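You operate a simulated robot arm through the tools that you are given. There is no shell and no other tool. Be economical: measure what you need, move in short steps, check, and stop when the job is done.

Carry out the task below with a simulated two-armed robot. There is one attempt and no reset: what you move stays moved.

TASK
Fill bottle TWO to 100 ml through the funnel, holding it steady as the funnel goes in and out.
Fine: pour from the orange jug; put the jug and the funnel back, cap the bottle and leave no puddle. Set down upright: orange jug.

Only the result counts: the job must be done as asked and must still hold three seconds after the hand-in. Knocking over, shifting, dropping, spilling or breaking anything else fails it. Lids that push on must go on centred and level and be pressed home; caps that screw on are set level and turned clockwise until they are tight.

THE ROBOT
Two 6-joint arms with two-finger parallel grippers on one trunk, on a base that drives. Base frame: it is fixed to the floor where the robot stands at the start and does not move with it; the origin is under the middle of the robot, x ahead of it, y to its left, z up. Readings come in cm, degrees, newtons and seconds.
The left shoulder is at the start at [6, 18.7, 117.2], the right one opposite. With the tool pointing down near the work surface each hand reaches from about 22 to 62 cm from the robot's upright axis, wherever it stands, measured 20 degrees to its own side. Places, roughly: bore of the funnel holder [70, 0, 90]; neck of bottle two [40, 20, 100]. Payload 1.57 kg a hand.
Tool frame (each hand has its own): the origin (TCP) lies between the finger pads and is the grasp point; the fingertips stand 3 cm ahead of it; z points along the fingers, y is the line along which they close. Largest opening 11 cm; finger width 2.4, thickness 1.2; the body of the gripper, 4.8 by 11.2 cm, starts 7.8 cm behind the TCP.
Orientation is told as [roll, pitch, yaw] about the base's x, y, z axes, in that order, counted from this pose: with the fingers straight down and closing along the base's y, the tool's x points along the base's -x, its y along +y and its z along -z.

THE INTERFACE
- The arms move only by the tool arm_command. It takes "left_motion", "right_motion" or both (then of equal length, played together; a hand with none holds still); each is a list of rows, each a list of 6 numbers: the shift along the base's x, y, z in cm, then the turn, a rotation vector about the base's x, y, z in degrees. In form: [[dx, dy, dz, rx, ry, rz], ...]. A call has 1 to 8 rows; each row shifts and turns the commanded pose from where the row before left it. "left_gripper" and "right_gripper" are, for a hand that has rows, the finger opening in cm, from 0 to 11, set as the call begins (left out, the last holds). Each row takes 0.2 s and may step no farther than 5 cm and 8.6 degrees from the row before; otherwise, or with a gripper value out of range, the whole call is refused. Where a pose cannot be reached the arm comes as near as it can. A force on the tool above 40 N (or 10 N above the force at the start of the call, whichever is more), or a blocked arm, ends the call early, and 0.2 s more pass. Each finger travels about 15.3 cm/s and halts on what it meets, pressing with about 28 N; the grip force reading is that of the motor and also rises with nothing between the fingers. The clock runs only during rows and for 0.2 s after the last one: add rows that do not move to give the fingers time. The reply holds the time, the measured pose of the TCP, the force on the tool along the base axes, the opening and the grip force, in the units named above and with some noise, with the torque about the TCP (base axes, N m) and any sound that the robot's microphone picked up.
- Cameras (640 x 400 px; columns grow to the right, rows downward): "scene" is now at [0.63, 3.53, 170.82]; the picture's right is [0.46, -0.89, 0.00], its down [-0.71, -0.37, -0.60] and it looks along [0.53, 0.27, -0.80] (base axes); focal length 255 px, centre (320, 200). "left" rides on the left gripper at [7, -1.6, -14.1] in its tool frame; the picture's right is [0.23, 0.97, 0.00], its down [-0.86, 0.20, -0.48] and it looks along [-0.47, 0.11, 0.88] (tool axes); focal length 222 px, centre (320, 200). "right" rides on the right gripper at [7, 1.6, -14.1] in its tool frame; the picture's right is [-0.23, 0.97, 0.00], its down [-0.86, -0.20, -0.48] and it looks along [-0.47, -0.11, 0.88] (tool axes); focal length 222 px, centre (320, 200). There is no depth. A picture from a camera that has moved, and an enlarged one, comes with that camera's place and axes in the base frame and with its lens.
- camera(camera): a new picture of that camera. It takes no simulated time.
- move_column(by): slides the trunk up (or, below 0, down) by that many cm; the arms and the scene camera ride with it, the base frame stays. It gives what a move gives, with no picture.
- drive_base(legs): drives the robot by 1 to 6 legs, each [ahead, left, turn to the left] in cm, cm and degrees, along the robot's own axes; the way and the turn of a leg run together, so that a leg with both is an arc; at most 150 cm and 180 degrees a leg. The arms and the cameras ride along, it lands a little off, and it stops where it bumps. It gives what a move gives.
- head_to(pan, tilt): turns the head with the scene camera to pan (to the left, within 86 degrees either way) and tilt (down, from -29 to 69), counted from straight ahead of the robot. It gives what a move gives.
- zoom(camera, box): a new picture of the part [left, top, right, bottom] of that camera's present view, enlarged. It takes no simulated time.
- sign_off(): hands the job in; it is judged then, once.

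Work in short steps. Places have to be worked out from the pictures, the camera data and where the tool is seen: move nearer, look again, correct. Check each grasp and each placing, and mend what went wrong. You have 120 turns and 92 pictures in all, those below and enlarged ones among them. Open the grippers and draw the arms clear of the work before you hand the job in, unless the task says otherwise; then end with one line.

The tools are called after ">>>" as a command line: name --argument value ..., lists and objects as JSON in quotes. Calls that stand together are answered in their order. arm_command: Moves the arms, as the interface text tells. Its arguments: {"type":"object","properties":{"left_motion":{"type":"array"},"left_gripper":{"type":"number"},"right_motion":{"type":"array"},"right_gripper":{"type":"number"}},"required":[]} The other tools are called the same way: move_column (by) slides the trunk up or down; drive_base (legs) drives the base; head_to (pan, tilt) turns the head that bears the scene camera; camera (camera) takes a picture; zoom (camera, box) takes an enlarged picture of a part of a camera's view; sign_off () hands the job in.

At the start:

```text
time_s: 0.0
left_tool_pos: [40.23, 39.42, 122.97]
left_tcp_rot: [0.0, 0.1, -0.1]
left_contact_force: [0.1, 0.3, 0.5]
left_moment: [0.0, 0.02, -0.03]
left_finger_gap: 11.02
left_finger_force: 0.0
right_tool_pos: [40.42, -4.57, 126.81]
right_tcp_rot: [0.0, 0.0, 0.1]
right_contact_force: [0.0, 0.2, -0.2]
right_moment: [0.01, 0.01, 0.02]
right_finger_gap: 10.99
right_finger_force: 0.0
trunk travel left (down, up): [-80.0, 19.0]
robot x, y, heading: [0.21, 0.3, 0.1]
head pan, tilt: [27.3, 53.4]
```

scene: 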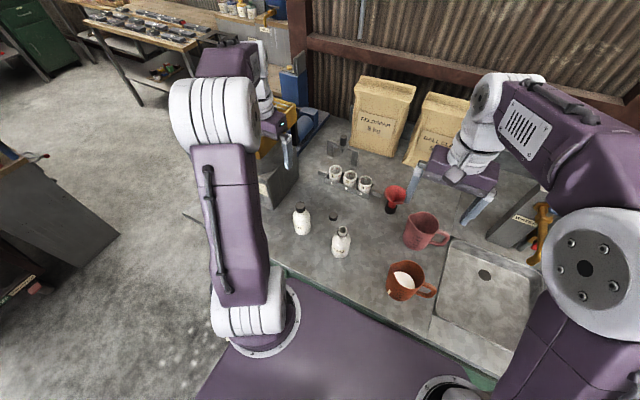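
right: 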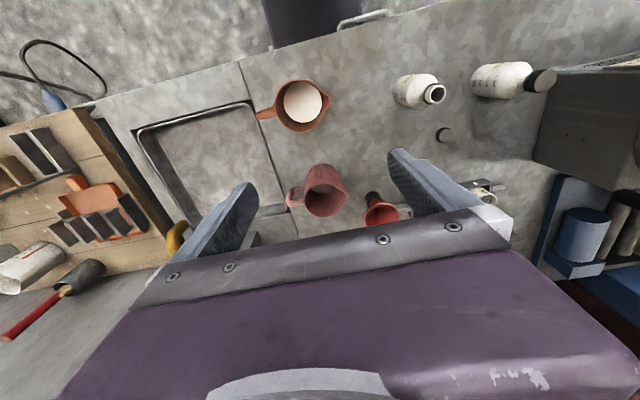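
left: 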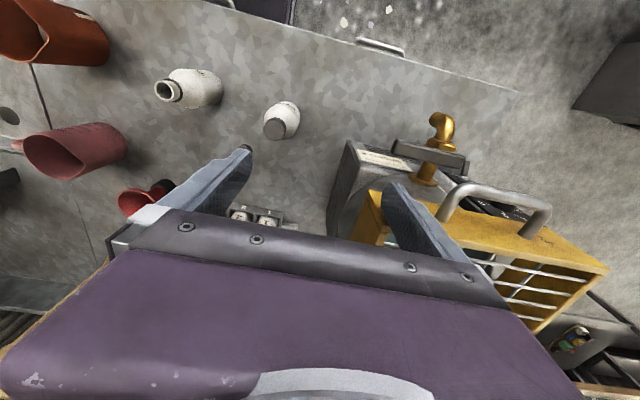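

I'll look closer at the work area: bottles, jugs, funnel.

>>> zoom --camera "scene" --box '[280, 150, 460, 310]'

>>> zoom --camera "right" --box '[240, 50, 560, 250]'

```text
2.50 times, centred on (370, 230) of scene
camera zoom: at [0.63, 3.53, 170.82], right [0.46, -0.89, 0.0], down [-0.71, -0.37, -0.6], along [0.53, 0.27, -0.8], focal length 637 px, centre (195, 125)
```

zoom: 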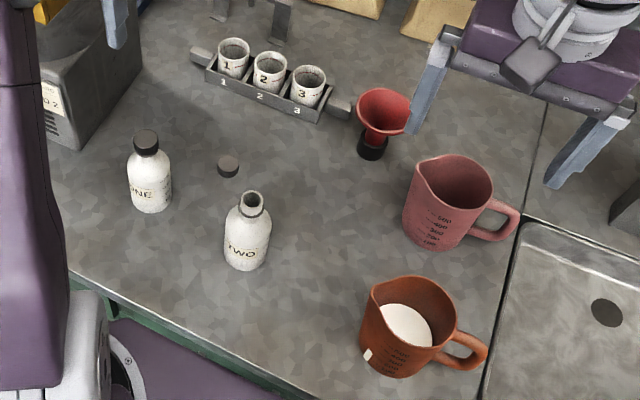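

```text
2.00 times, centred on (400, 150) of right
camera zoom: at [33.38, -2.9, 141.08], right [0.23, 0.97, 0.0], down [0.86, -0.2, 0.48], along [0.47, -0.11, -0.88], focal length 444 px, centre (160, 300)
```

zoom: 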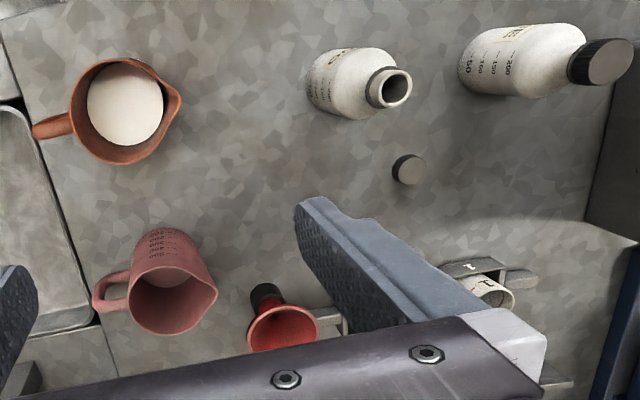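

Bottle two's neck triangulates to about (39.8,15.3,100.5), the orange jug to (36.6,-7), and the funnel to about (64.7,4.9). I'll zoom closer on funnel, bottle, jug and check the base against the bench.

>>> zoom --camera "scene" --box '[360, 170, 440, 220]'

>>> zoom --camera "scene" --box '[285, 195, 381, 265]'

>>> zoom --camera "scene" --box '[370, 245, 450, 305]'

>>> head_to --pan 0 --tilt 60

>>> camera --camera "scene"

```text
8.00 times, centred on (400, 195) of scene
camera zoom: at [0.63, 3.53, 170.82], right [0.46, -0.89, 0.0], down [-0.71, -0.37, -0.6], along [0.53, 0.27, -0.8], focal length 2039 px, centre (-320, 240)
```

zoom: 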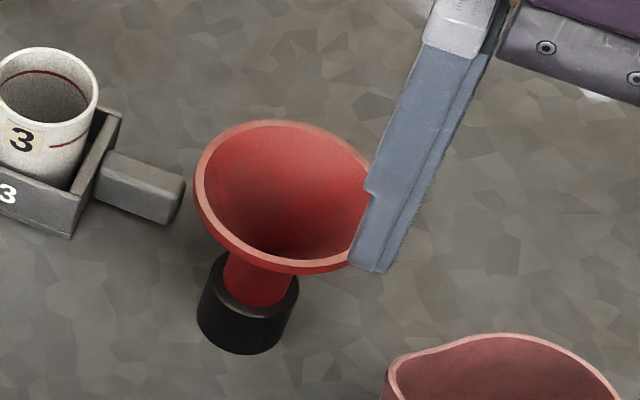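

```text
5.71 times, centred on (333, 230) of scene
camera zoom: at [0.63, 3.53, 170.82], right [0.46, -0.89, 0.0], down [-0.71, -0.37, -0.6], along [0.53, 0.27, -0.8], focal length 1456 px, centre (246, 29)
```

zoom: 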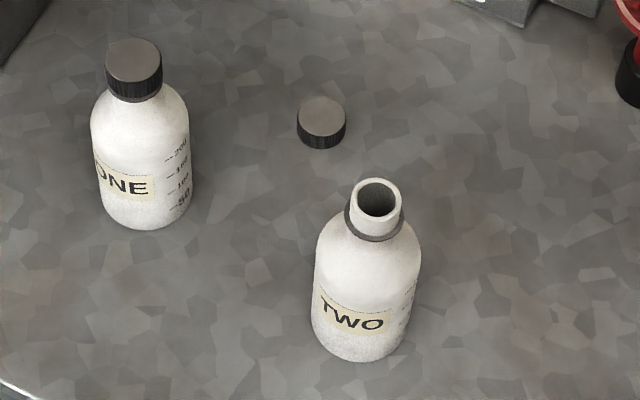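

```text
6.67 times, centred on (410, 275) of scene
camera zoom: at [0.63, 3.53, 170.82], right [0.46, -0.89, 0.0], down [-0.71, -0.37, -0.6], along [0.53, 0.27, -0.8], focal length 1699 px, centre (-280, -300)
```

zoom: 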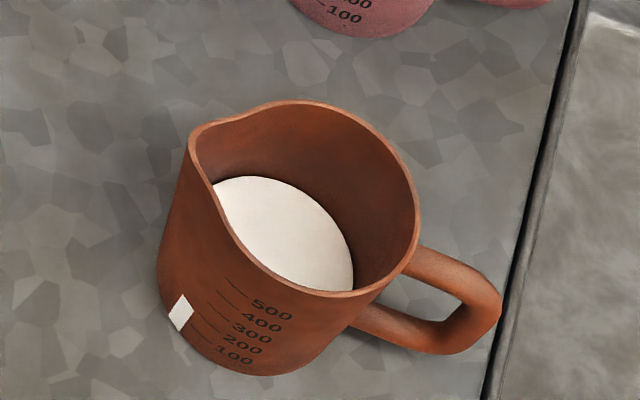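

```text
time_s: 0.9
left_tool_pos: [40.16, 39.44, 122.88]
left_tcp_rot: [0.1, 0.1, 0.0]
left_contact_force: [-0.2, -0.3, 0.6]
left_moment: [0.02, -0.02, -0.04]
left_finger_gap: 11.02
left_finger_force: 0.0
right_tool_pos: [40.29, -4.44, 126.79]
right_tcp_rot: [0.1, 0.0, -0.1]
right_contact_force: [0.9, 0.3, -1.0]
right_moment: [0.03, -0.03, 0.0]
right_finger_gap: 11.0
right_finger_force: 0.1
trunk travel left (down, up): [-80.0, 19.0]
robot x, y, heading: [-0.2, 0.09, -0.1]
head pan, tilt: [0.0, 60.0]
```

```text
83 pictures are left
camera scene: at [0.73, 0.16, 170.01], right [0.0, -1.0, 0.0], down [-0.87, 0.0, -0.5], along [0.5, 0.0, -0.87], focal length 255 px, centre (320, 200)
```

scene: 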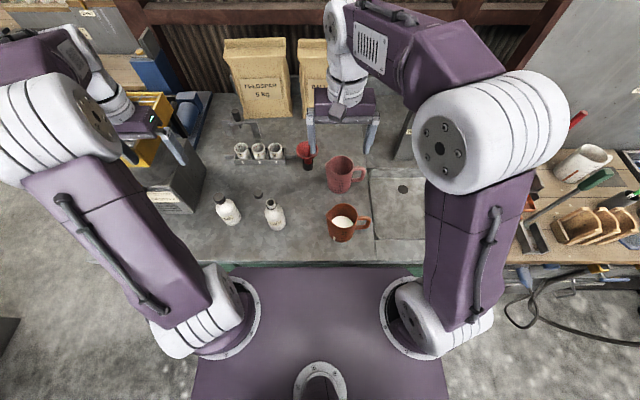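

The scene is clear. I'll bring the left hand to hold bottle two: turn it to point diagonally (+x,-y) and 30° below horizontal, while staying high.

>>> arm_command --left_motion '[[-1, -1.5, 0, 0, 0, -7.5], [-1, -1.5, 0, 0, 0, -7.5], [-1, -1.5, 0, 0, 0, -7.5], [-1, -1.5, 0, 0, 0, -7.5], [-1, -1.5, 0, 0, 0, -7.5], [-1, -1.5, 0, 0, 0, -7.5]]'

>>> arm_command --left_motion '[[-0.5, -0.8, -0.5, -6.06, -6.06, 0], [-0.5, -0.8, -0.5, -6.06, -6.06, 0], [-0.5, -0.8, -0.5, -6.06, -6.06, 0], [-0.5, -0.8, -0.5, -6.06, -6.06, 0], [-0.5, -0.8, -0.5, -6.06, -6.06, 0], [-0.5, -0.8, -0.5, -6.06, -6.06, 0], [-0.5, -0.8, -0.5, -6.06, -6.06, 0]]'

```text
time_s: 2.3
left_tool_pos: [34.19, 30.26, 122.95]
left_tcp_rot: [0.0, 0.0, -45.1]
left_contact_force: [-0.6, -0.4, -0.1]
left_moment: [0.01, 0.02, 0.03]
left_finger_gap: 11.0
left_finger_force: 0.0
right_tool_pos: [40.28, -4.44, 126.84]
right_tcp_rot: [0.1, -0.1, 0.0]
right_contact_force: [-0.1, 0.4, -1.1]
right_moment: [-0.02, -0.01, 0.02]
right_finger_gap: 11.0
right_finger_force: 0.0
trunk travel left (down, up): [-80.0, 19.0]
robot x, y, heading: [0.11, 0.08, 0.2]
head pan, tilt: [0.0, 60.0]
```

```text
time_s: 3.9
left_tool_pos: [30.6, 24.91, 119.5]
left_tcp_rot: [0.0, -60.2, -44.9]
left_contact_force: [-0.1, 0.1, 0.2]
left_moment: [-0.01, 0.0, -0.06]
left_finger_gap: 11.02
left_finger_force: 0.1
right_tool_pos: [40.32, -4.29, 126.9]
right_tcp_rot: [-0.1, 0.0, 0.0]
right_contact_force: [0.1, -1.2, -0.3]
right_moment: [-0.04, 0.01, -0.03]
right_finger_gap: 10.99
right_finger_force: 0.1
trunk travel left (down, up): [-80.0, 19.0]
robot x, y, heading: [0.05, -0.36, 0.1]
head pan, tilt: [0.0, 60.0]
```

Reachable. Lower the left hand to about z 97 and look from its camera.

>>> arm_command --left_motion '[[0, 0, -4.5, 0, 0, 0], [0, 0, -4.5, 0, 0, 0], [0, 0, -4.5, 0, 0, 0], [0, 0, -4.5, 0, 0, 0], [0, 0, -4.5, 0, 0, 0]]'

>>> camera --camera "left"

>>> head_to --pan 15 --tilt 55

>>> camera --camera "scene"

```text
time_s: 5.1
left_tool_pos: [34.78, 32.54, 103.45]
left_tcp_rot: [-1.0, -59.9, -44.3]
left_contact_force: [0.3, -0.2, 0.0]
left_moment: [-0.01, -0.02, 0.0]
left_finger_gap: 11.01
left_finger_force: 0.1
left hand out of reach, approached as far as the arm can: row 2, 3, 4, 5
right_tool_pos: [40.4, -4.28, 126.83]
right_tcp_rot: [0.0, 0.0, -0.1]
right_contact_force: [0.7, 0.6, 0.5]
right_moment: [0.02, 0.0, -0.01]
right_finger_gap: 10.97
right_finger_force: 0.2
trunk travel left (down, up): [-80.0, 19.0]
robot x, y, heading: [-0.26, -0.04, 0.3]
head pan, tilt: [0.0, 60.0]
```

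```text
82 pictures are left
camera left: at [22.62, 42.48, 104.47], right [0.61, 0.77, -0.2], down [0.16, 0.14, 0.98], along [0.78, -0.63, -0.04], focal length 222 px, centre (320, 200)
```

left: 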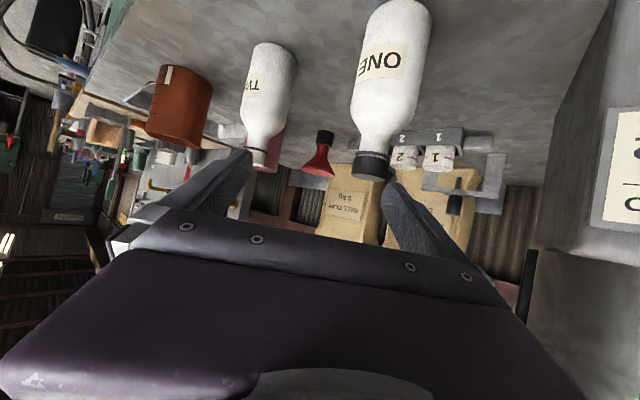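

```text
time_s: 5.9
left_tool_pos: [34.7, 32.24, 103.48]
left_tcp_rot: [-0.8, -59.9, -44.5]
left_contact_force: [-0.6, 0.1, 0.3]
left_moment: [0.01, -0.05, -0.04]
left_finger_gap: 11.02
left_finger_force: 0.0
right_tool_pos: [40.24, -4.56, 126.75]
right_tcp_rot: [-0.1, 0.0, 0.0]
right_contact_force: [0.6, -0.3, 0.1]
right_moment: [-0.01, -0.04, 0.01]
right_finger_gap: 10.99
right_finger_force: 0.1
trunk travel left (down, up): [-80.0, 19.0]
robot x, y, heading: [-0.02, -0.29, 0.0]
head pan, tilt: [15.0, 55.0]
```

```text
81 pictures are left
camera scene: at [1.01, 1.97, 170.61], right [0.26, -0.97, 0.0], down [-0.79, -0.21, -0.57], along [0.55, 0.15, -0.82], focal length 255 px, centre (320, 200)
```

scene: 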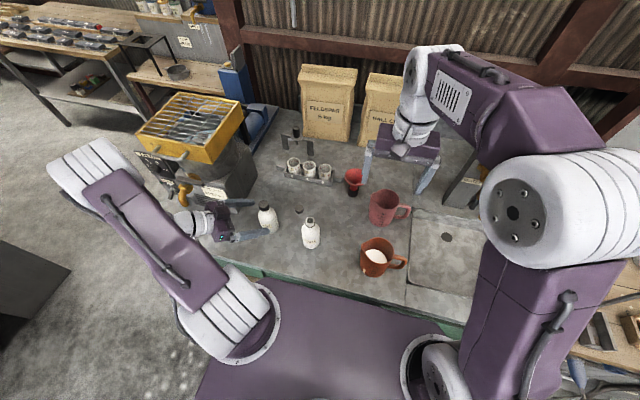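

The folded pose ran into the arm's limit. I'll raise the hand, go above the bottle, and descend with the jaws open around it instead.

>>> arm_command --left_motion '[[0, 0, 4.5, 0, 0, 0], [0, 0, 4.5, 0, 0, 0], [0, 0, 4.5, 0, 0, 0], [0, 0, 4.5, 0, 0, 0]]'

```text
time_s: 6.9
left_tool_pos: [34.5, 32.12, 121.63]
left_tcp_rot: [0.0, -60.0, -45.0]
left_contact_force: [0.5, 0.6, -0.2]
left_moment: [0.0, -0.03, 0.02]
left_finger_gap: 10.99
left_finger_force: 0.1
right_tool_pos: [40.27, -4.72, 126.82]
right_tcp_rot: [0.1, -0.1, 0.0]
right_contact_force: [-1.0, -0.2, 0.2]
right_moment: [0.06, 0.01, 0.01]
right_finger_gap: 11.01
right_finger_force: 0.1
trunk travel left (down, up): [-80.0, 19.0]
robot x, y, heading: [-0.01, -0.01, -0.1]
head pan, tilt: [15.0, 55.0]
```

Commands continue from the reached pose. Moving above bottle two.

>>> arm_command --left_motion '[[1.4, -4.1, -1, 0, 0, 0], [1.4, -4.1, -1, 0, 0, 0], [1.4, -4.2, -1, 0, 0, 0], [1.4, -4.2, -1, 0, 0, 0], [0, 0, -3, 0, 0, 0], [0, 0, -3, 0, 0, 0], [0, 0, -3, 0, 0, 0]]'

>>> camera --camera "left"

>>> camera --camera "scene"

```text
time_s: 8.5
left_tool_pos: [42.62, 17.14, 111.56]
left_tcp_rot: [-0.5, -59.9, -44.8]
left_contact_force: [0.7, 0.8, -0.4]
left_moment: [0.04, 0.0, 0.0]
left_finger_gap: 10.99
left_finger_force: 0.1
left hand out of reach, approached as far as the arm can: row 6, 7
right_tool_pos: [40.36, -4.49, 126.8]
right_tcp_rot: [0.0, 0.0, 0.0]
right_contact_force: [0.2, 0.0, -0.3]
right_moment: [-0.03, 0.04, -0.02]
right_finger_gap: 10.99
right_finger_force: 0.1
trunk travel left (down, up): [-80.0, 19.0]
robot x, y, heading: [-0.6, 0.04, 0.0]
head pan, tilt: [15.0, 55.0]
```

```text
80 pictures are left
camera left: at [30.38, 26.99, 112.65], right [0.61, 0.77, -0.2], down [0.16, 0.13, 0.98], along [0.78, -0.63, -0.04], focal length 222 px, centre (320, 200)
```

left: 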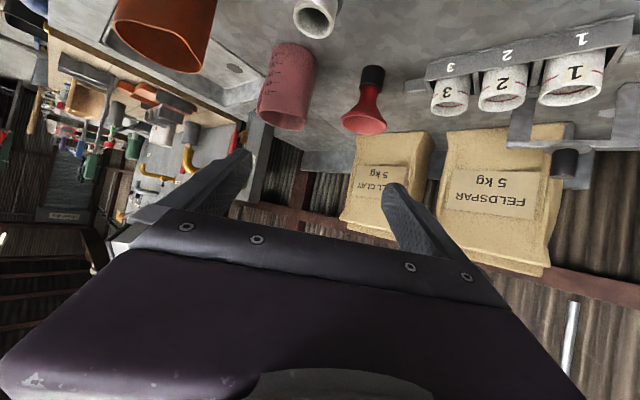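

```text
79 pictures are left
camera scene: at [1.11, 1.96, 170.62], right [0.26, -0.97, 0.0], down [-0.79, -0.21, -0.57], along [0.55, 0.15, -0.82], focal length 255 px, centre (320, 200)
```

scene: 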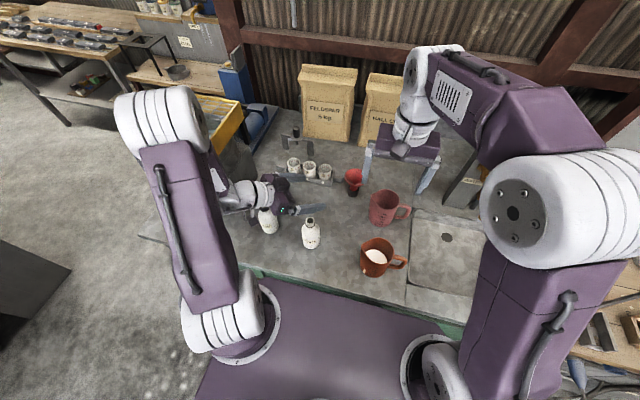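

The left hand is better used with the robot farther back, so I'll take the funnel with the right hand first. I'm parking the left hand and testing the right hand's reach above the funnel (about 64.8, 5.4, rim z≈96).

>>> arm_command --left_motion '[[-1.5, 2, 3, 0, 0, 0], [-1.5, 2, 3, 0, 0, 0], [-1.5, 3, 3, 0, 0, 0], [-1.5, 3, 2, 0, 0, 0], [-1, 2, 0, 0, 0, 0], [0, 0, 0, 0, 0, 0]]' --right_motion '[[4, 1.6, -1.5, 0, 0, 0], [4, 1.6, -1.5, 0, 0, 0], [4, 1.6, -1.5, 0, 0, 0], [4, 1.6, -1.5, 0, 0, 0], [4, 1.6, -1.5, 0, 0, 0], [4, 1.7, -1.5, 0, 0, 0]]'

>>> camera --camera "right"

```text
time_s: 9.9
left_tool_pos: [35.47, 28.91, 122.52]
left_tcp_rot: [0.1, -60.0, -44.9]
left_contact_force: [0.4, 0.2, -0.4]
left_moment: [0.02, 0.01, 0.04]
left_finger_gap: 11.02
left_finger_force: 0.1
right_tool_pos: [54.4, 1.22, 116.44]
right_tcp_rot: [0.0, 0.0, 0.0]
right_contact_force: [-0.8, -0.5, -0.2]
right_moment: [0.0, 0.02, -0.01]
right_finger_gap: 11.0
right_finger_force: 0.0
right hand out of reach, approached as far as the arm can: row 4, 5, 6
trunk travel left (down, up): [-80.0, 19.0]
robot x, y, heading: [0.01, 0.37, 0.0]
head pan, tilt: [15.0, 55.0]
```

```text
78 pictures are left
camera right: at [47.45, 2.82, 130.72], right [0.23, 0.97, 0.0], down [0.86, -0.2, 0.48], along [0.47, -0.11, -0.88], focal length 222 px, centre (320, 200)
```

right: 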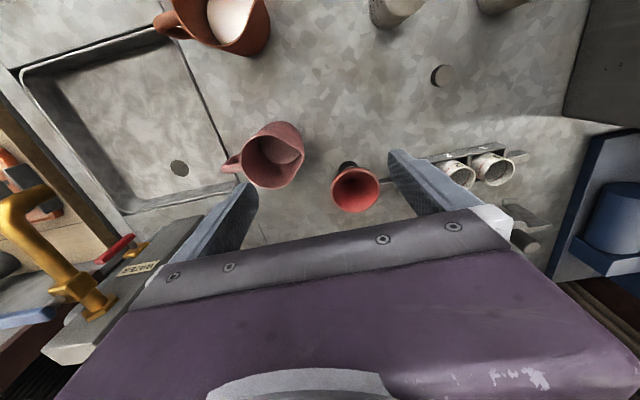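

Funnel refined to (65.0,5.2). I'll yaw the right hand 20° left and pitch it 30° forward to gain reach, stopping at a hover along its approach line.

>>> arm_command --right_motion '[[-2, 0, 0, 0, 0, 6.7], [0, 0, 0, 0, 0, 6.7], [0, 0, 0, 0, 0, 6.6], [1.5, 0.4, -2, 2.57, -7.05, 0], [1.5, 0.4, -2, 2.57, -7.05, 0], [1.5, 0.4, -2.5, 2.57, -7.05, 0], [1.5, 0.4, -2.5, 2.57, -7.05, 0]]'

>>> camera --camera "right"

```text
time_s: 11.5
left_tool_pos: [35.49, 28.96, 122.52]
left_tcp_rot: [0.0, -60.0, -45.0]
left_contact_force: [0.0, -0.5, 0.1]
left_moment: [0.03, -0.01, 0.03]
left_finger_gap: 10.99
left_finger_force: 0.0
right_tool_pos: [58.39, 2.72, 107.27]
right_tcp_rot: [0.0, -30.1, 20.0]
right_contact_force: [0.2, -0.5, 0.4]
right_moment: [0.01, -0.04, 0.0]
right_finger_gap: 11.0
right_finger_force: 0.0
trunk travel left (down, up): [-80.0, 19.0]
robot x, y, heading: [-0.12, 0.14, 0.1]
head pan, tilt: [15.0, 55.0]
```

```text
77 pictures are left
camera right: at [45.56, -0.29, 116.25], right [-0.15, 0.98, 0.11], down [0.54, -0.02, 0.84], along [0.83, 0.19, -0.53], focal length 222 px, centre (320, 200)
```

right: 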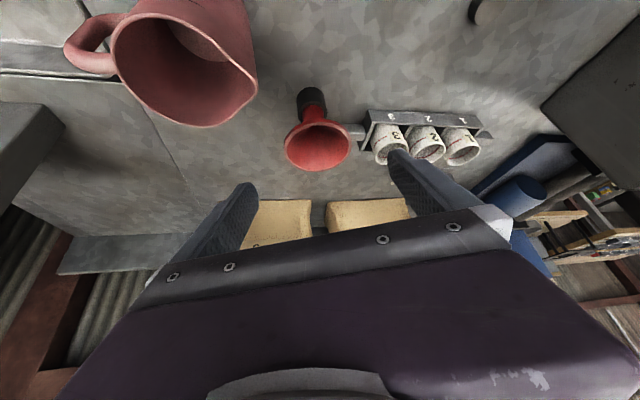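

The funnel sits between the fingers. Advancing along the approach line to the rim.

>>> arm_command --right_motion '[[1.6, 0.5, -3, 0, 0, 0], [1.6, 0.5, -3, 0, 0, 0], [1.6, 0.6, -3, 0, 0, 0]]'

>>> camera --camera "right"

>>> zoom --camera "scene" --box '[310, 130, 430, 230]'

```text
time_s: 12.3
left_tool_pos: [35.57, 28.95, 122.39]
left_tcp_rot: [-0.1, -60.1, -44.8]
left_contact_force: [0.3, -1.0, 1.2]
left_moment: [-0.03, -0.03, 0.02]
left_finger_gap: 11.0
left_finger_force: 0.0
right_tool_pos: [63.27, 4.57, 98.29]
right_tcp_rot: [0.0, -30.0, 19.9]
right_contact_force: [0.6, -0.4, -0.5]
right_moment: [-0.02, 0.01, -0.01]
right_finger_gap: 11.02
right_finger_force: 0.1
trunk travel left (down, up): [-80.0, 19.0]
robot x, y, heading: [-0.12, 0.18, 0.2]
head pan, tilt: [15.0, 55.0]
```

```text
76 pictures are left
camera right: at [50.51, 1.49, 107.21], right [-0.15, 0.98, 0.11], down [0.54, -0.02, 0.84], along [0.83, 0.19, -0.53], focal length 222 px, centre (320, 200)
```

right: 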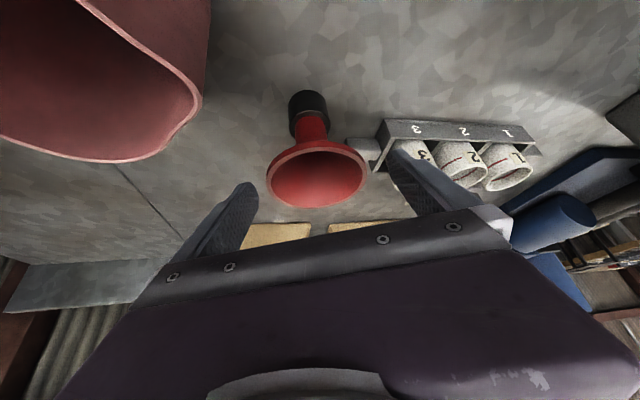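

```text
4.00 times, centred on (370, 180) of scene
camera zoom: at [1.13, 2.03, 170.62], right [0.26, -0.97, 0.0], down [-0.79, -0.21, -0.57], along [0.55, 0.15, -0.82], focal length 1019 px, centre (120, 280)
```

zoom: 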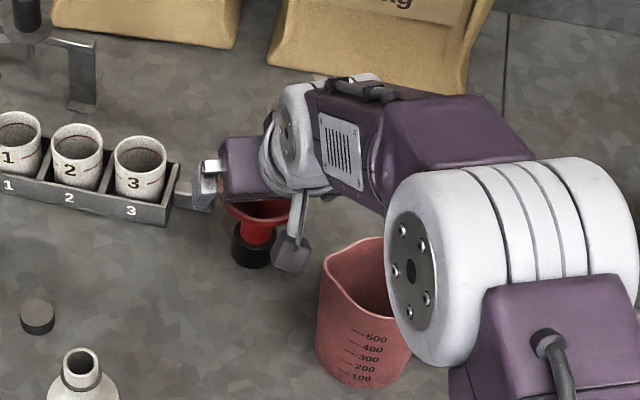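

Rim centre is at about (64.6,4.8,95.7), and the funnel is 8.2 cm wide. Final approach, then close.

>>> arm_command --right_motion '[[0.7, 0.15, -1.5, 0, 0, 0], [0.6, 0.1, -1.4, 0, 0, 0]]'

>>> camera --camera "right"

```text
time_s: 12.9
left_tool_pos: [35.54, 29.0, 122.55]
left_tcp_rot: [-0.1, -60.0, -44.8]
left_contact_force: [0.8, -0.3, 1.4]
left_moment: [0.02, -0.01, -0.04]
left_finger_gap: 11.03
left_finger_force: 0.1
right_tool_pos: [64.8, 4.42, 95.57]
right_tcp_rot: [0.0, -30.1, 20.0]
right_contact_force: [0.3, 0.1, -0.6]
right_moment: [0.0, 0.02, 0.0]
right_finger_gap: 10.99
right_finger_force: 0.0
trunk travel left (down, up): [-80.0, 19.0]
robot x, y, heading: [0.13, -0.11, 0.2]
head pan, tilt: [15.0, 55.0]
```

```text
74 pictures are left
camera right: at [51.91, 1.51, 104.38], right [-0.15, 0.98, 0.11], down [0.54, -0.02, 0.84], along [0.83, 0.19, -0.53], focal length 222 px, centre (320, 200)
```

right: 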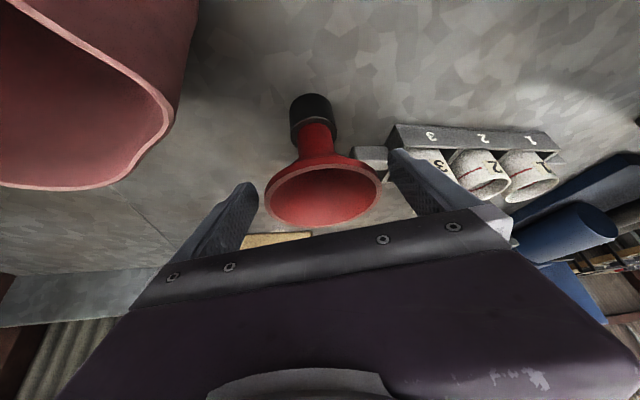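

Centred between the fingers. Closing on the rim.

>>> arm_command --right_motion '[[0, 0, 0, 0, 0, 0], [0, 0, 0, 0, 0, 0], [0, 0, 0, 0, 0, 0]]' --right_gripper 7.6

>>> camera --camera "right"

```text
time_s: 13.7
left_tool_pos: [35.53, 29.04, 122.49]
left_tcp_rot: [-0.1, -60.0, -45.0]
left_contact_force: [-0.3, 0.1, -0.2]
left_moment: [0.02, 0.03, -0.03]
left_finger_gap: 11.0
left_finger_force: 0.0
right_tool_pos: [64.65, 4.48, 95.58]
right_tcp_rot: [0.0, -30.0, 20.0]
right_contact_force: [0.2, 0.4, -0.5]
right_moment: [0.0, -0.02, 0.03]
right_finger_gap: 8.59
right_finger_force: 28.3
trunk travel left (down, up): [-80.0, 19.0]
robot x, y, heading: [-0.12, 0.01, -0.2]
head pan, tilt: [15.0, 55.0]
```

```text
73 pictures are left
camera right: at [51.83, 1.52, 104.41], right [-0.15, 0.98, 0.11], down [0.54, -0.02, 0.84], along [0.83, 0.19, -0.53], focal length 222 px, centre (320, 200)
```

right: 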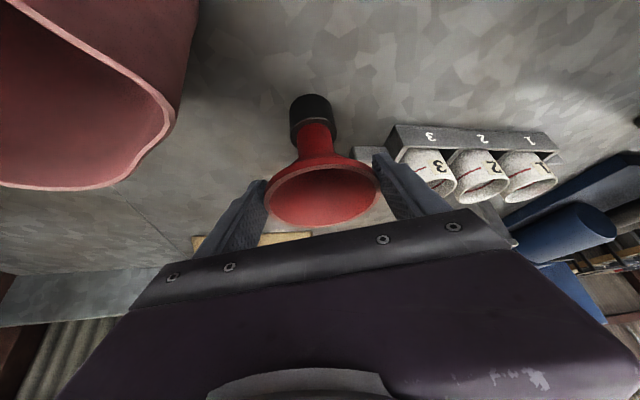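

Gripped at 8.6 cm. Lifting straight up.

>>> arm_command --right_motion '[[0, 0, 1, 0, 0, 0], [0, 0, 1.5, 0, 0, 0], [0, 0, 2, 0, 0, 0], [0, 0, 2, 0, 0, 0], [0, 0, 2, 0, 0, 0], [0, 0, 2, 0, 0, 0]]'

>>> camera --camera "right"

>>> camera --camera "left"

```text
time_s: 15.1
left_tool_pos: [35.47, 28.97, 122.53]
left_tcp_rot: [0.0, -60.0, -45.0]
left_contact_force: [-0.3, -1.0, 0.0]
left_moment: [-0.04, -0.01, 0.01]
left_finger_gap: 11.02
left_finger_force: 0.1
right_tool_pos: [64.65, 4.5, 105.9]
right_tcp_rot: [0.0, -29.9, 20.0]
right_contact_force: [0.2, -0.6, -0.1]
right_moment: [-0.02, 0.0, 0.01]
right_finger_gap: 8.58
right_finger_force: 28.1
trunk travel left (down, up): [-80.0, 19.0]
robot x, y, heading: [0.06, 0.21, -0.2]
head pan, tilt: [15.0, 55.0]
```

```text
72 pictures are left
camera right: at [51.78, 1.45, 114.87], right [-0.15, 0.98, 0.11], down [0.54, -0.02, 0.84], along [0.83, 0.19, -0.53], focal length 222 px, centre (320, 200)
```

right: 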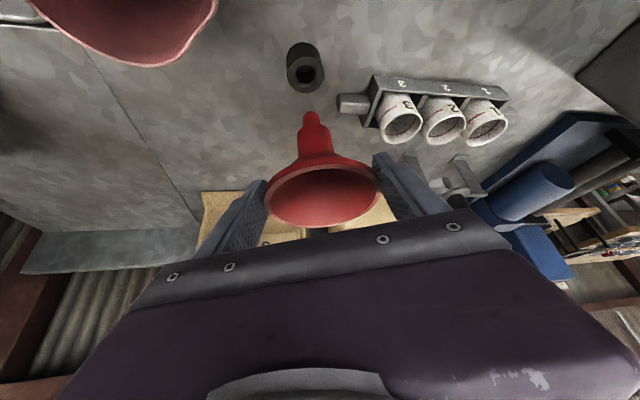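

```text
71 pictures are left
camera left: at [23.18, 38.85, 123.55], right [0.61, 0.77, -0.2], down [0.15, 0.13, 0.98], along [0.78, -0.63, -0.04], focal length 222 px, centre (320, 200)
```

left: 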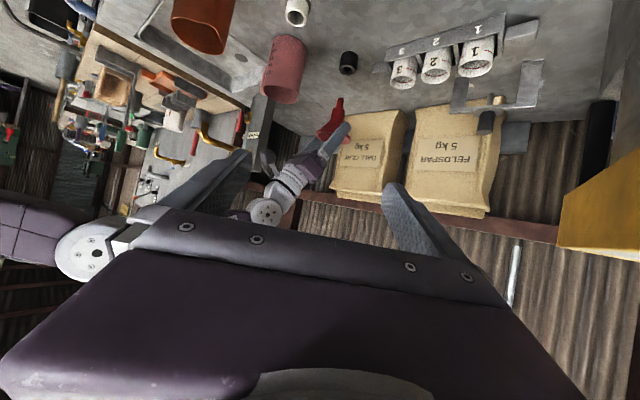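

The funnel is out (nozzle tip ~8.5 cm below TCP). I'll raise it and drive the robot back 13 cm to give the left arm room.

>>> arm_command --right_motion '[[-1, 0, 3, 0, 0, 0], [-1, 0, 3, 0, 0, 0], [-1, 0, 2, 0, 0, 0]]'

>>> drive_base --legs '[[-13, 0, 0]]'

```text
time_s: 15.9
left_tool_pos: [35.32, 28.92, 122.58]
left_tcp_rot: [-0.1, -60.1, -45.0]
left_contact_force: [-0.4, 1.0, -0.1]
left_moment: [-0.02, 0.0, 0.01]
left_finger_gap: 11.02
left_finger_force: 0.0
right_tool_pos: [61.56, 4.6, 113.96]
right_tcp_rot: [0.0, -30.1, 20.0]
right_contact_force: [-0.3, -1.1, -0.5]
right_moment: [0.02, 0.0, -0.02]
right_finger_gap: 8.57
right_finger_force: 27.6
trunk travel left (down, up): [-80.0, 19.0]
robot x, y, heading: [0.12, 0.08, 0.1]
head pan, tilt: [15.0, 55.0]
```

```text
time_s: 17.2
left_tool_pos: [22.68, 28.76, 122.45]
left_tcp_rot: [-0.1, -59.9, -45.0]
left_contact_force: [0.7, 0.8, -0.4]
left_moment: [-0.01, -0.02, 0.03]
left_finger_gap: 11.0
left_finger_force: 0.1
right_tool_pos: [48.65, 4.53, 113.81]
right_tcp_rot: [0.0, -29.9, 19.8]
right_contact_force: [0.6, 0.4, -0.1]
right_moment: [-0.01, 0.02, -0.01]
right_finger_gap: 8.57
right_finger_force: 28.1
trunk travel left (down, up): [-80.0, 19.0]
robot x, y, heading: [-12.88, 0.11, -0.2]
head pan, tilt: [15.0, 55.0]
```

Now the left hand goes above bottle two and the right hand a bit aside; then test descending.

>>> arm_command --left_motion '[[3.5, -2.6, -1, 0, 0, 0], [3.5, -2.6, -1, 0, 0, 0], [3.5, -2.7, -1, 0, 0, 0], [3.4, -2.7, -1, 0, 0, 0], [3.4, -2.7, -1, 0, 0, 0], [0, 0, -3, 0, 0, 0], [0, 0, -3, 0, 0, 0]]' --right_motion '[[0.3, -1, 0, 0, 0, 0], [0.3, -1, 0, 0, 0, 0], [0.3, -1, 0, 0, 0, 0], [0.3, -1, 0, 0, 0, 0], [0.3, -1, 0, 0, 0, 0], [0, 0, 0, 0, 0, 0], [0, 0, 0, 0, 0, 0]]'

>>> camera --camera "left"

>>> camera --camera "scene"

```text
time_s: 18.8
left_tool_pos: [39.96, 15.56, 111.55]
left_tcp_rot: [0.0, -60.1, -45.1]
left_contact_force: [0.7, 0.5, -0.6]
left_moment: [-0.01, 0.02, 0.0]
left_finger_gap: 11.0
left_finger_force: 0.1
right_tool_pos: [50.0, -0.5, 113.68]
right_tcp_rot: [0.0, -30.0, 19.9]
right_contact_force: [-1.0, 0.1, -0.4]
right_moment: [0.02, 0.04, 0.01]
right_finger_gap: 8.6
right_finger_force: 28.2
trunk travel left (down, up): [-80.0, 19.0]
robot x, y, heading: [-12.99, -0.28, -0.3]
head pan, tilt: [15.0, 55.0]
```

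```text
70 pictures are left
camera left: at [27.65, 25.49, 112.6], right [0.61, 0.77, -0.2], down [0.15, 0.13, 0.98], along [0.78, -0.63, -0.04], focal length 222 px, centre (320, 200)
```

left: 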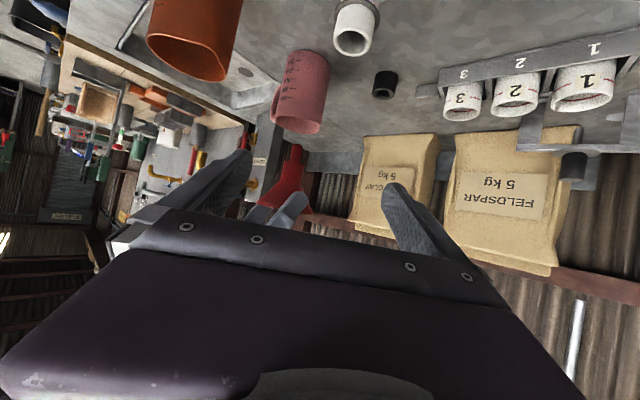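

```text
69 pictures are left
camera scene: at [-11.93, 2.11, 170.62], right [0.26, -0.97, 0.0], down [-0.79, -0.21, -0.57], along [0.55, 0.15, -0.82], focal length 255 px, centre (320, 200)
```

scene: 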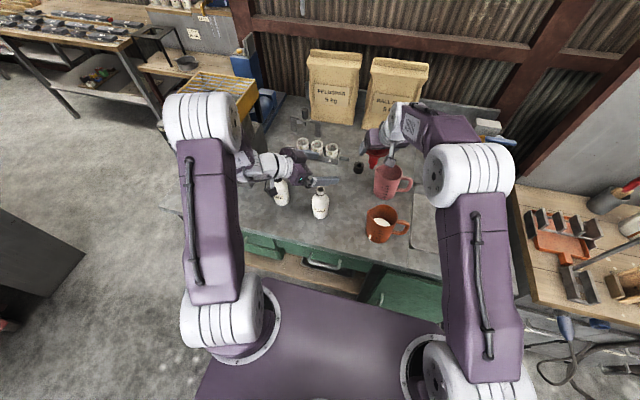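

Reach is fine now, and the bottle axis is at about (39.7,15.6), centred for the jaws. Descending.

>>> arm_command --left_motion '[[0, 0, -3, 0, 0, 0], [0, 0, -3, 0, 0, 0], [0, 0, -3, 0, 0, 0], [0, 0, -3, 0, 0, 0]]'

>>> camera --camera "left"

>>> zoom --camera "scene" --box '[230, 130, 410, 250]'

```text
time_s: 19.8
left_tool_pos: [39.91, 15.56, 99.44]
left_tcp_rot: [0.0, -60.1, -45.1]
left_contact_force: [-0.6, -0.8, -0.4]
left_moment: [-0.02, -0.02, 0.02]
left_finger_gap: 10.96
left_finger_force: 0.2
right_tool_pos: [50.07, -0.38, 113.81]
right_tcp_rot: [0.0, -30.0, 19.9]
right_contact_force: [0.0, 0.9, -1.1]
right_moment: [0.01, 0.0, 0.01]
right_finger_gap: 8.59
right_finger_force: 28.0
trunk travel left (down, up): [-80.0, 19.0]
robot x, y, heading: [-13.24, -0.36, 0.2]
head pan, tilt: [15.0, 55.0]
```

```text
68 pictures are left
camera left: at [27.66, 25.58, 100.42], right [0.61, 0.77, -0.2], down [0.15, 0.13, 0.98], along [0.78, -0.63, -0.04], focal length 222 px, centre (320, 200)
```

left: 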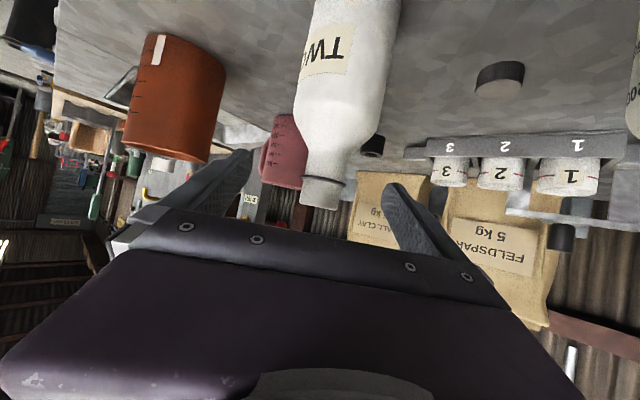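

```text
3.33 times, centred on (320, 190) of scene
camera zoom: at [-11.96, 2.11, 170.62], right [0.26, -0.97, 0.0], down [-0.79, -0.21, -0.57], along [0.55, 0.15, -0.82], focal length 849 px, centre (320, 233)
```

zoom: 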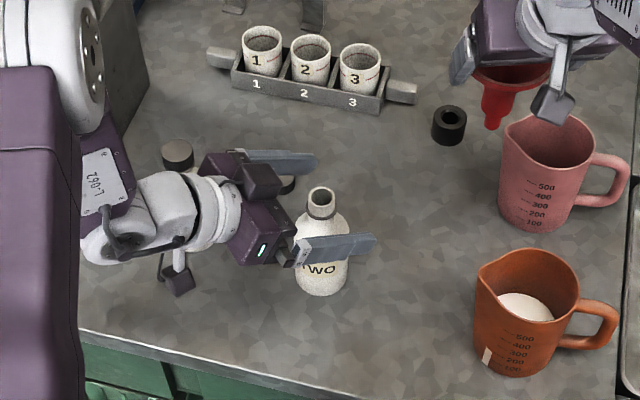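

Neck top confirmed at (39.9,15.8,100.3). Continue down to z≈91.

>>> arm_command --left_motion '[[0, 0, -3, 0, 0, 0], [0, 0, -3, 0, 0, 0], [0, 0, -2.4, 0, 0, 0]]'

>>> camera --camera "left"

```text
time_s: 20.6
left_tool_pos: [40.42, 15.92, 91.01]
left_tcp_rot: [-0.6, -59.9, -44.8]
left_contact_force: [-0.3, 0.4, 0.4]
left_moment: [0.0, 0.01, 0.04]
left_finger_gap: 10.98
left_finger_force: 0.1
left hand out of reach, approached as far as the arm can: row 2
right_tool_pos: [50.02, -0.46, 113.86]
right_tcp_rot: [0.0, -30.1, 19.9]
right_contact_force: [-0.2, 0.7, -0.2]
right_moment: [0.01, 0.02, -0.04]
right_finger_gap: 8.57
right_finger_force: 28.3
trunk travel left (down, up): [-80.0, 19.0]
robot x, y, heading: [-12.79, 0.05, -0.1]
head pan, tilt: [15.0, 55.0]
```

```text
66 pictures are left
camera left: at [28.26, 25.98, 91.99], right [0.61, 0.76, -0.2], down [0.16, 0.13, 0.98], along [0.78, -0.63, -0.04], focal length 222 px, centre (320, 200)
```

left: 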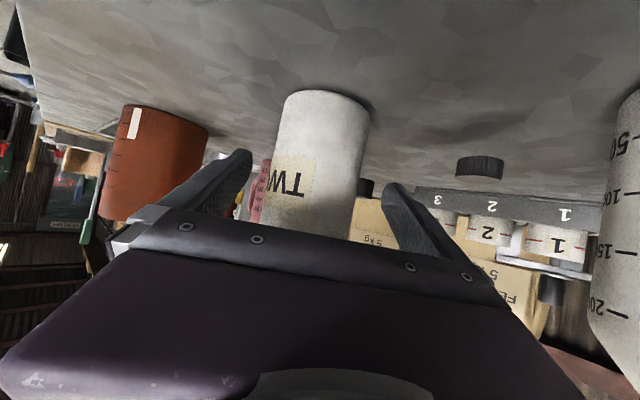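

The hand is about 0.6 cm off the bottle's axis sideways; correct, then close gently.

>>> arm_command --left_motion '[[0, -0.8, 0, 0, 0, 0]]'

>>> camera --camera "left"

```text
time_s: 21.0
left_tool_pos: [40.84, 15.2, 90.99]
left_tcp_rot: [-0.5, -59.9, -44.9]
left_contact_force: [0.2, 0.0, 0.4]
left_moment: [0.05, -0.03, 0.03]
left_finger_gap: 11.0
left_finger_force: 0.1
left hand out of reach, approached as far as the arm can: row 1
right_tool_pos: [50.05, -0.52, 113.79]
right_tcp_rot: [0.0, -30.0, 19.8]
right_contact_force: [0.8, -0.9, -0.5]
right_moment: [0.01, 0.03, -0.02]
right_finger_gap: 8.59
right_finger_force: 27.4
trunk travel left (down, up): [-80.0, 19.0]
robot x, y, heading: [-13.15, -0.14, 0.1]
head pan, tilt: [15.0, 55.0]
```

```text
65 pictures are left
camera left: at [28.61, 25.21, 92.07], right [0.61, 0.77, -0.2], down [0.16, 0.13, 0.98], along [0.78, -0.63, -0.04], focal length 222 px, centre (320, 200)
```

left: 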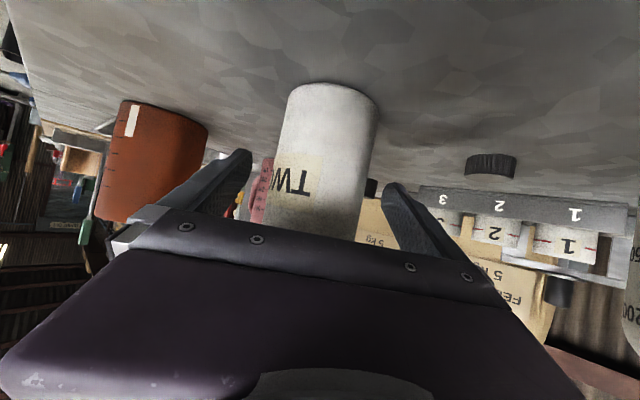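

Roughly centred; raise 1 cm to leave the reach limit and trim.

>>> arm_command --left_motion '[[-0.4, -0.2, 1.2, 0, 0, 0], [0, 0, 0, 0, 0, 0]]'

```text
time_s: 21.6
left_tool_pos: [40.68, 15.09, 92.31]
left_tcp_rot: [-0.7, -59.9, -44.8]
left_contact_force: [-0.6, -0.1, -0.3]
left_moment: [0.02, 0.01, -0.02]
left_finger_gap: 11.01
left_finger_force: 0.0
left hand out of reach, approached as far as the arm can: row 1
right_tool_pos: [50.04, -0.4, 113.91]
right_tcp_rot: [-0.1, -30.0, 19.7]
right_contact_force: [0.7, 0.2, 0.1]
right_moment: [-0.01, 0.03, -0.02]
right_finger_gap: 8.56
right_finger_force: 27.9
trunk travel left (down, up): [-80.0, 19.0]
robot x, y, heading: [-13.23, 0.07, 0.0]
head pan, tilt: [15.0, 55.0]
```

Offset is now about 0.3 cm. Closing in stages.

>>> arm_command --left_motion '[[0, 0, 0, 0, 0, 0], [0, 0, 0, 0, 0, 0]]' --left_gripper 7.2

>>> zoom --camera "left" --box '[180, 60, 460, 260]'

```text
time_s: 22.2
left_tool_pos: [40.85, 15.1, 92.23]
left_tcp_rot: [-0.6, -59.9, -44.8]
left_contact_force: [0.5, 0.8, 0.0]
left_moment: [0.0, 0.02, 0.01]
left_finger_gap: 7.21
left_finger_force: 0.0
right_tool_pos: [50.07, -0.53, 113.84]
right_tcp_rot: [0.0, -30.0, 19.8]
right_contact_force: [0.0, 0.0, -0.2]
right_moment: [-0.03, 0.01, -0.02]
right_finger_gap: 8.58
right_finger_force: 28.1
trunk travel left (down, up): [-80.0, 19.0]
robot x, y, heading: [-13.1, 0.13, -0.2]
head pan, tilt: [15.0, 55.0]
```

```text
2.00 times, centred on (320, 160) of left
camera zoom: at [28.55, 25.11, 93.35], right [0.61, 0.77, -0.2], down [0.16, 0.13, 0.98], along [0.78, -0.63, -0.04], focal length 444 px, centre (320, 280)
```

zoom: 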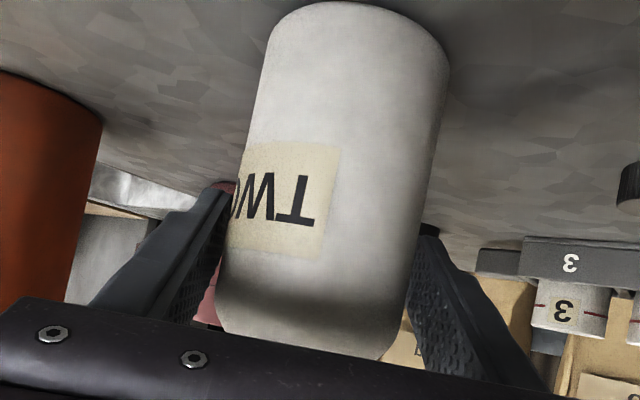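

Almost centred; close fully.

>>> arm_command --left_motion '[[-0.1, -0.15, 0, 0, 0, 0], [0, 0, 0, 0, 0, 0], [0, 0, 0, 0, 0, 0]]' --left_gripper 5

>>> zoom --camera "scene" --box '[230, 130, 410, 250]'

```text
time_s: 23.0
left_tool_pos: [40.8, 15.12, 92.26]
left_tcp_rot: [-0.8, -59.9, -44.7]
left_contact_force: [0.5, 0.6, -0.1]
left_moment: [-0.02, -0.08, 0.03]
left_finger_gap: 6.05
left_finger_force: 27.8
right_tool_pos: [50.0, -0.44, 113.82]
right_tcp_rot: [0.0, -30.1, 19.8]
right_contact_force: [0.0, 0.7, -0.8]
right_moment: [-0.01, 0.0, 0.01]
right_finger_gap: 8.59
right_finger_force: 27.9
trunk travel left (down, up): [-80.0, 19.0]
robot x, y, heading: [-13.34, 0.23, -0.0]
head pan, tilt: [15.0, 55.0]
```

```text
3.33 times, centred on (320, 190) of scene
camera zoom: at [-12.03, 2.03, 170.62], right [0.26, -0.97, 0.0], down [-0.79, -0.21, -0.57], along [0.55, 0.15, -0.82], focal length 849 px, centre (320, 233)
```

zoom: 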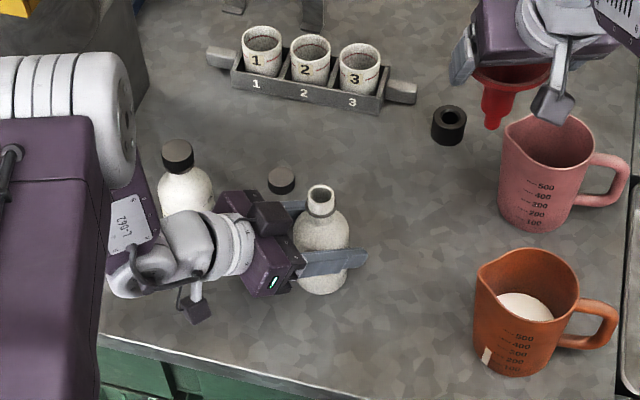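

Bottle held (6.05 cm). Moving the funnel toward a hover above the neck (≈40.2,15.6).

>>> arm_command --right_motion '[[-1.8, 3, 0.5, 0, 0, 0], [-1.8, 3, 0.5, 0, 0, 0], [-1.8, 3, 0, 0, 0, 0], [-1.8, 3, 0, 0, 0, 0], [-1.8, 3, 0, 0, 0, 0]]'

>>> camera --camera "right"

>>> zoom --camera "scene" --box '[230, 110, 410, 230]'

>>> camera --camera "left"

```text
time_s: 24.2
left_tool_pos: [40.81, 15.03, 92.41]
left_tcp_rot: [-0.7, -60.0, -44.7]
left_contact_force: [0.3, -1.1, 1.0]
left_moment: [-0.02, 0.0, 0.02]
left_finger_gap: 6.06
left_finger_force: 28.1
right_tool_pos: [41.04, 14.36, 114.77]
right_tcp_rot: [-0.1, -30.0, 19.9]
right_contact_force: [-0.3, 0.2, -0.7]
right_moment: [-0.02, 0.03, -0.01]
right_finger_gap: 8.56
right_finger_force: 28.0
trunk travel left (down, up): [-80.0, 19.0]
robot x, y, heading: [-13.15, 0.46, -0.0]
head pan, tilt: [15.0, 55.0]
```

```text
62 pictures are left
camera right: at [28.18, 11.43, 123.63], right [-0.15, 0.98, 0.11], down [0.54, -0.02, 0.84], along [0.83, 0.18, -0.53], focal length 222 px, centre (320, 200)
```

right: 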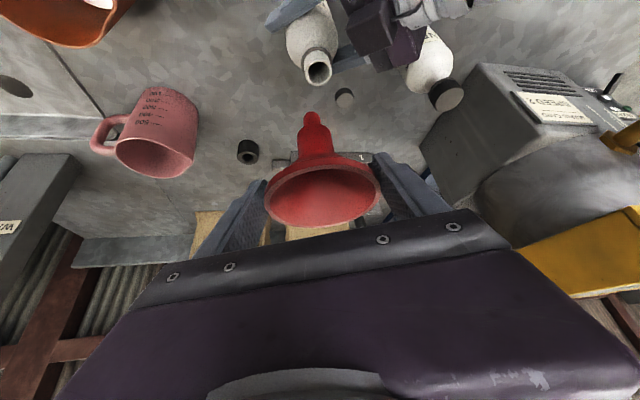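

```text
3.33 times, centred on (320, 170) of scene
camera zoom: at [-12.11, 2.18, 170.61], right [0.26, -0.97, 0.0], down [-0.79, -0.21, -0.57], along [0.55, 0.15, -0.82], focal length 849 px, centre (320, 300)
```

zoom: 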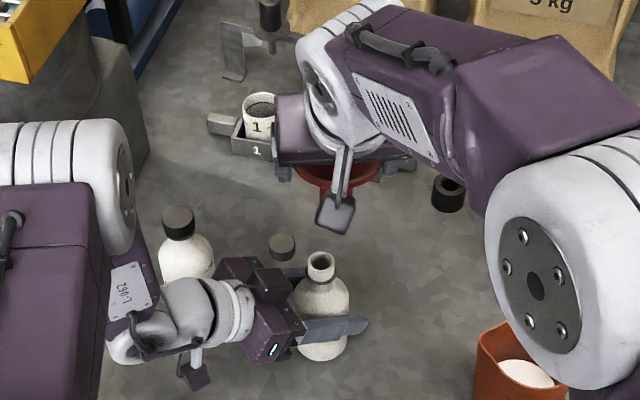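

```text
60 pictures are left
camera left: at [28.53, 25.08, 93.41], right [0.61, 0.76, -0.2], down [0.16, 0.13, 0.98], along [0.78, -0.63, -0.04], focal length 222 px, centre (320, 200)
```

left: 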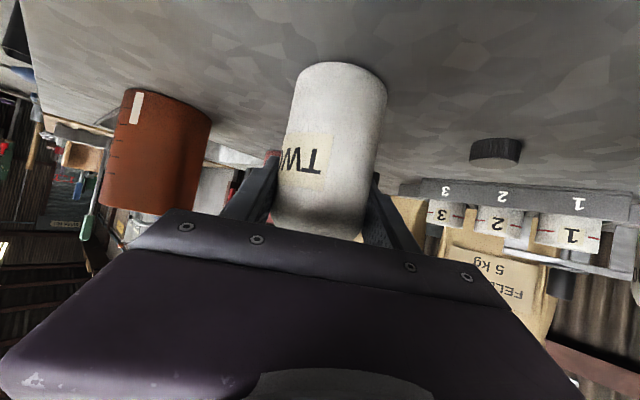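

By the right camera the neck is at (40.0,15.7) and the tip at (41.0,14.5). Shifting and lowering to just above the neck, then checking.

>>> arm_command --right_motion '[[-1.0, 1.2, -1, 0, 0, 0], [0, 0, -1.5, 0, 0, 0], [0, 0, -1.5, 0, 0, 0]]'

>>> zoom --camera "right" --box '[220, 40, 420, 165]'

>>> zoom --camera "scene" --box '[270, 150, 370, 220]'

```text
time_s: 25.0
left_tool_pos: [40.8, 14.94, 92.39]
left_tcp_rot: [-0.7, -59.9, -44.7]
left_contact_force: [-0.1, -0.3, 0.7]
left_moment: [-0.02, -0.02, 0.04]
left_finger_gap: 6.07
left_finger_force: 28.2
right_tool_pos: [40.06, 15.6, 110.75]
right_tcp_rot: [0.1, -30.0, 19.8]
right_contact_force: [0.9, -0.6, -0.2]
right_moment: [0.03, 0.01, 0.0]
right_finger_gap: 8.56
right_finger_force: 27.7
trunk travel left (down, up): [-80.0, 19.0]
robot x, y, heading: [-13.13, 0.11, -0.0]
head pan, tilt: [15.0, 55.0]
```

```text
3.20 times, centred on (320, 102) of right
camera zoom: at [27.26, 12.64, 119.68], right [-0.15, 0.98, 0.11], down [0.54, -0.02, 0.84], along [0.83, 0.18, -0.53], focal length 711 px, centre (320, 512)
```

zoom: 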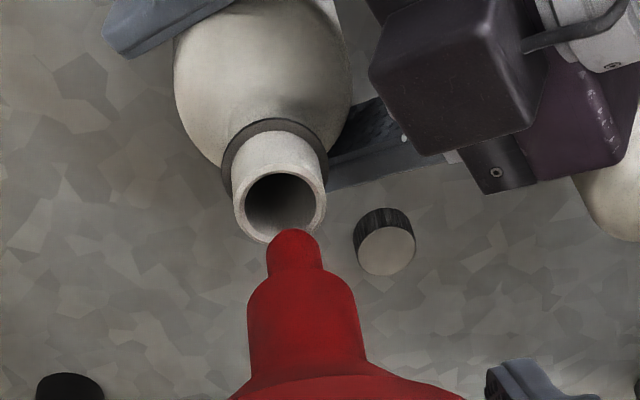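

```text
5.71 times, centred on (320, 185) of scene
camera zoom: at [-11.95, 1.99, 170.62], right [0.26, -0.97, 0.0], down [-0.79, -0.21, -0.57], along [0.55, 0.15, -0.82], focal length 1456 px, centre (320, 286)
```

zoom: 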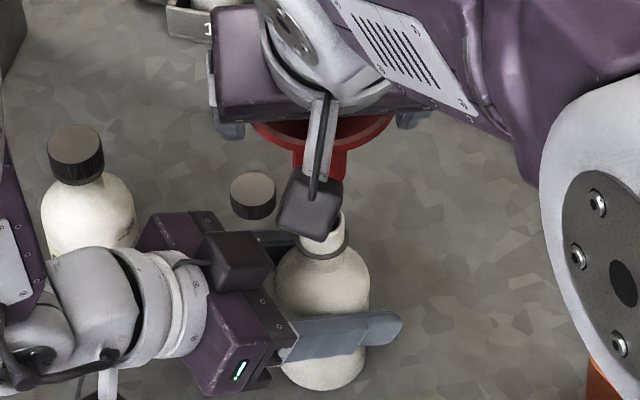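

The tip is ~2 cm above the neck and only ~0.2 cm off. Trim and lower to just above the mouth.

>>> arm_command --right_motion '[[0.1, -0.2, -0.8, 0, 0, 0], [0, 0, -0.8, 0, 0, 0]]'

>>> zoom --camera "right" --box '[260, 60, 380, 135]'

```text
time_s: 25.6
left_tool_pos: [40.66, 14.98, 92.29]
left_tcp_rot: [-0.8, -59.8, -44.7]
left_contact_force: [0.9, 1.2, -15.6]
left_moment: [0.04, -0.17, 0.05]
left_finger_gap: 6.05
left_finger_force: 27.4
right_tool_pos: [40.09, 15.77, 109.47]
right_tcp_rot: [0.2, -30.5, 19.7]
right_contact_force: [1.0, 0.4, 24.8]
right_moment: [0.14, -0.37, -0.11]
right_finger_gap: 8.57
right_finger_force: 27.7
trunk travel left (down, up): [-80.0, 19.0]
robot x, y, heading: [-13.22, -0.01, -0.1]
head pan, tilt: [15.0, 55.0]
```

```text
5.33 times, centred on (320, 98) of right
camera zoom: at [27.26, 12.61, 118.31], right [-0.15, 0.98, 0.12], down [0.53, -0.02, 0.85], along [0.83, 0.19, -0.52], focal length 1185 px, centre (320, 747)
```

zoom: 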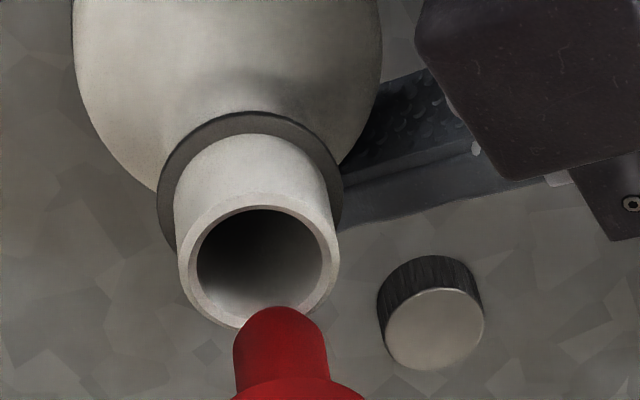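

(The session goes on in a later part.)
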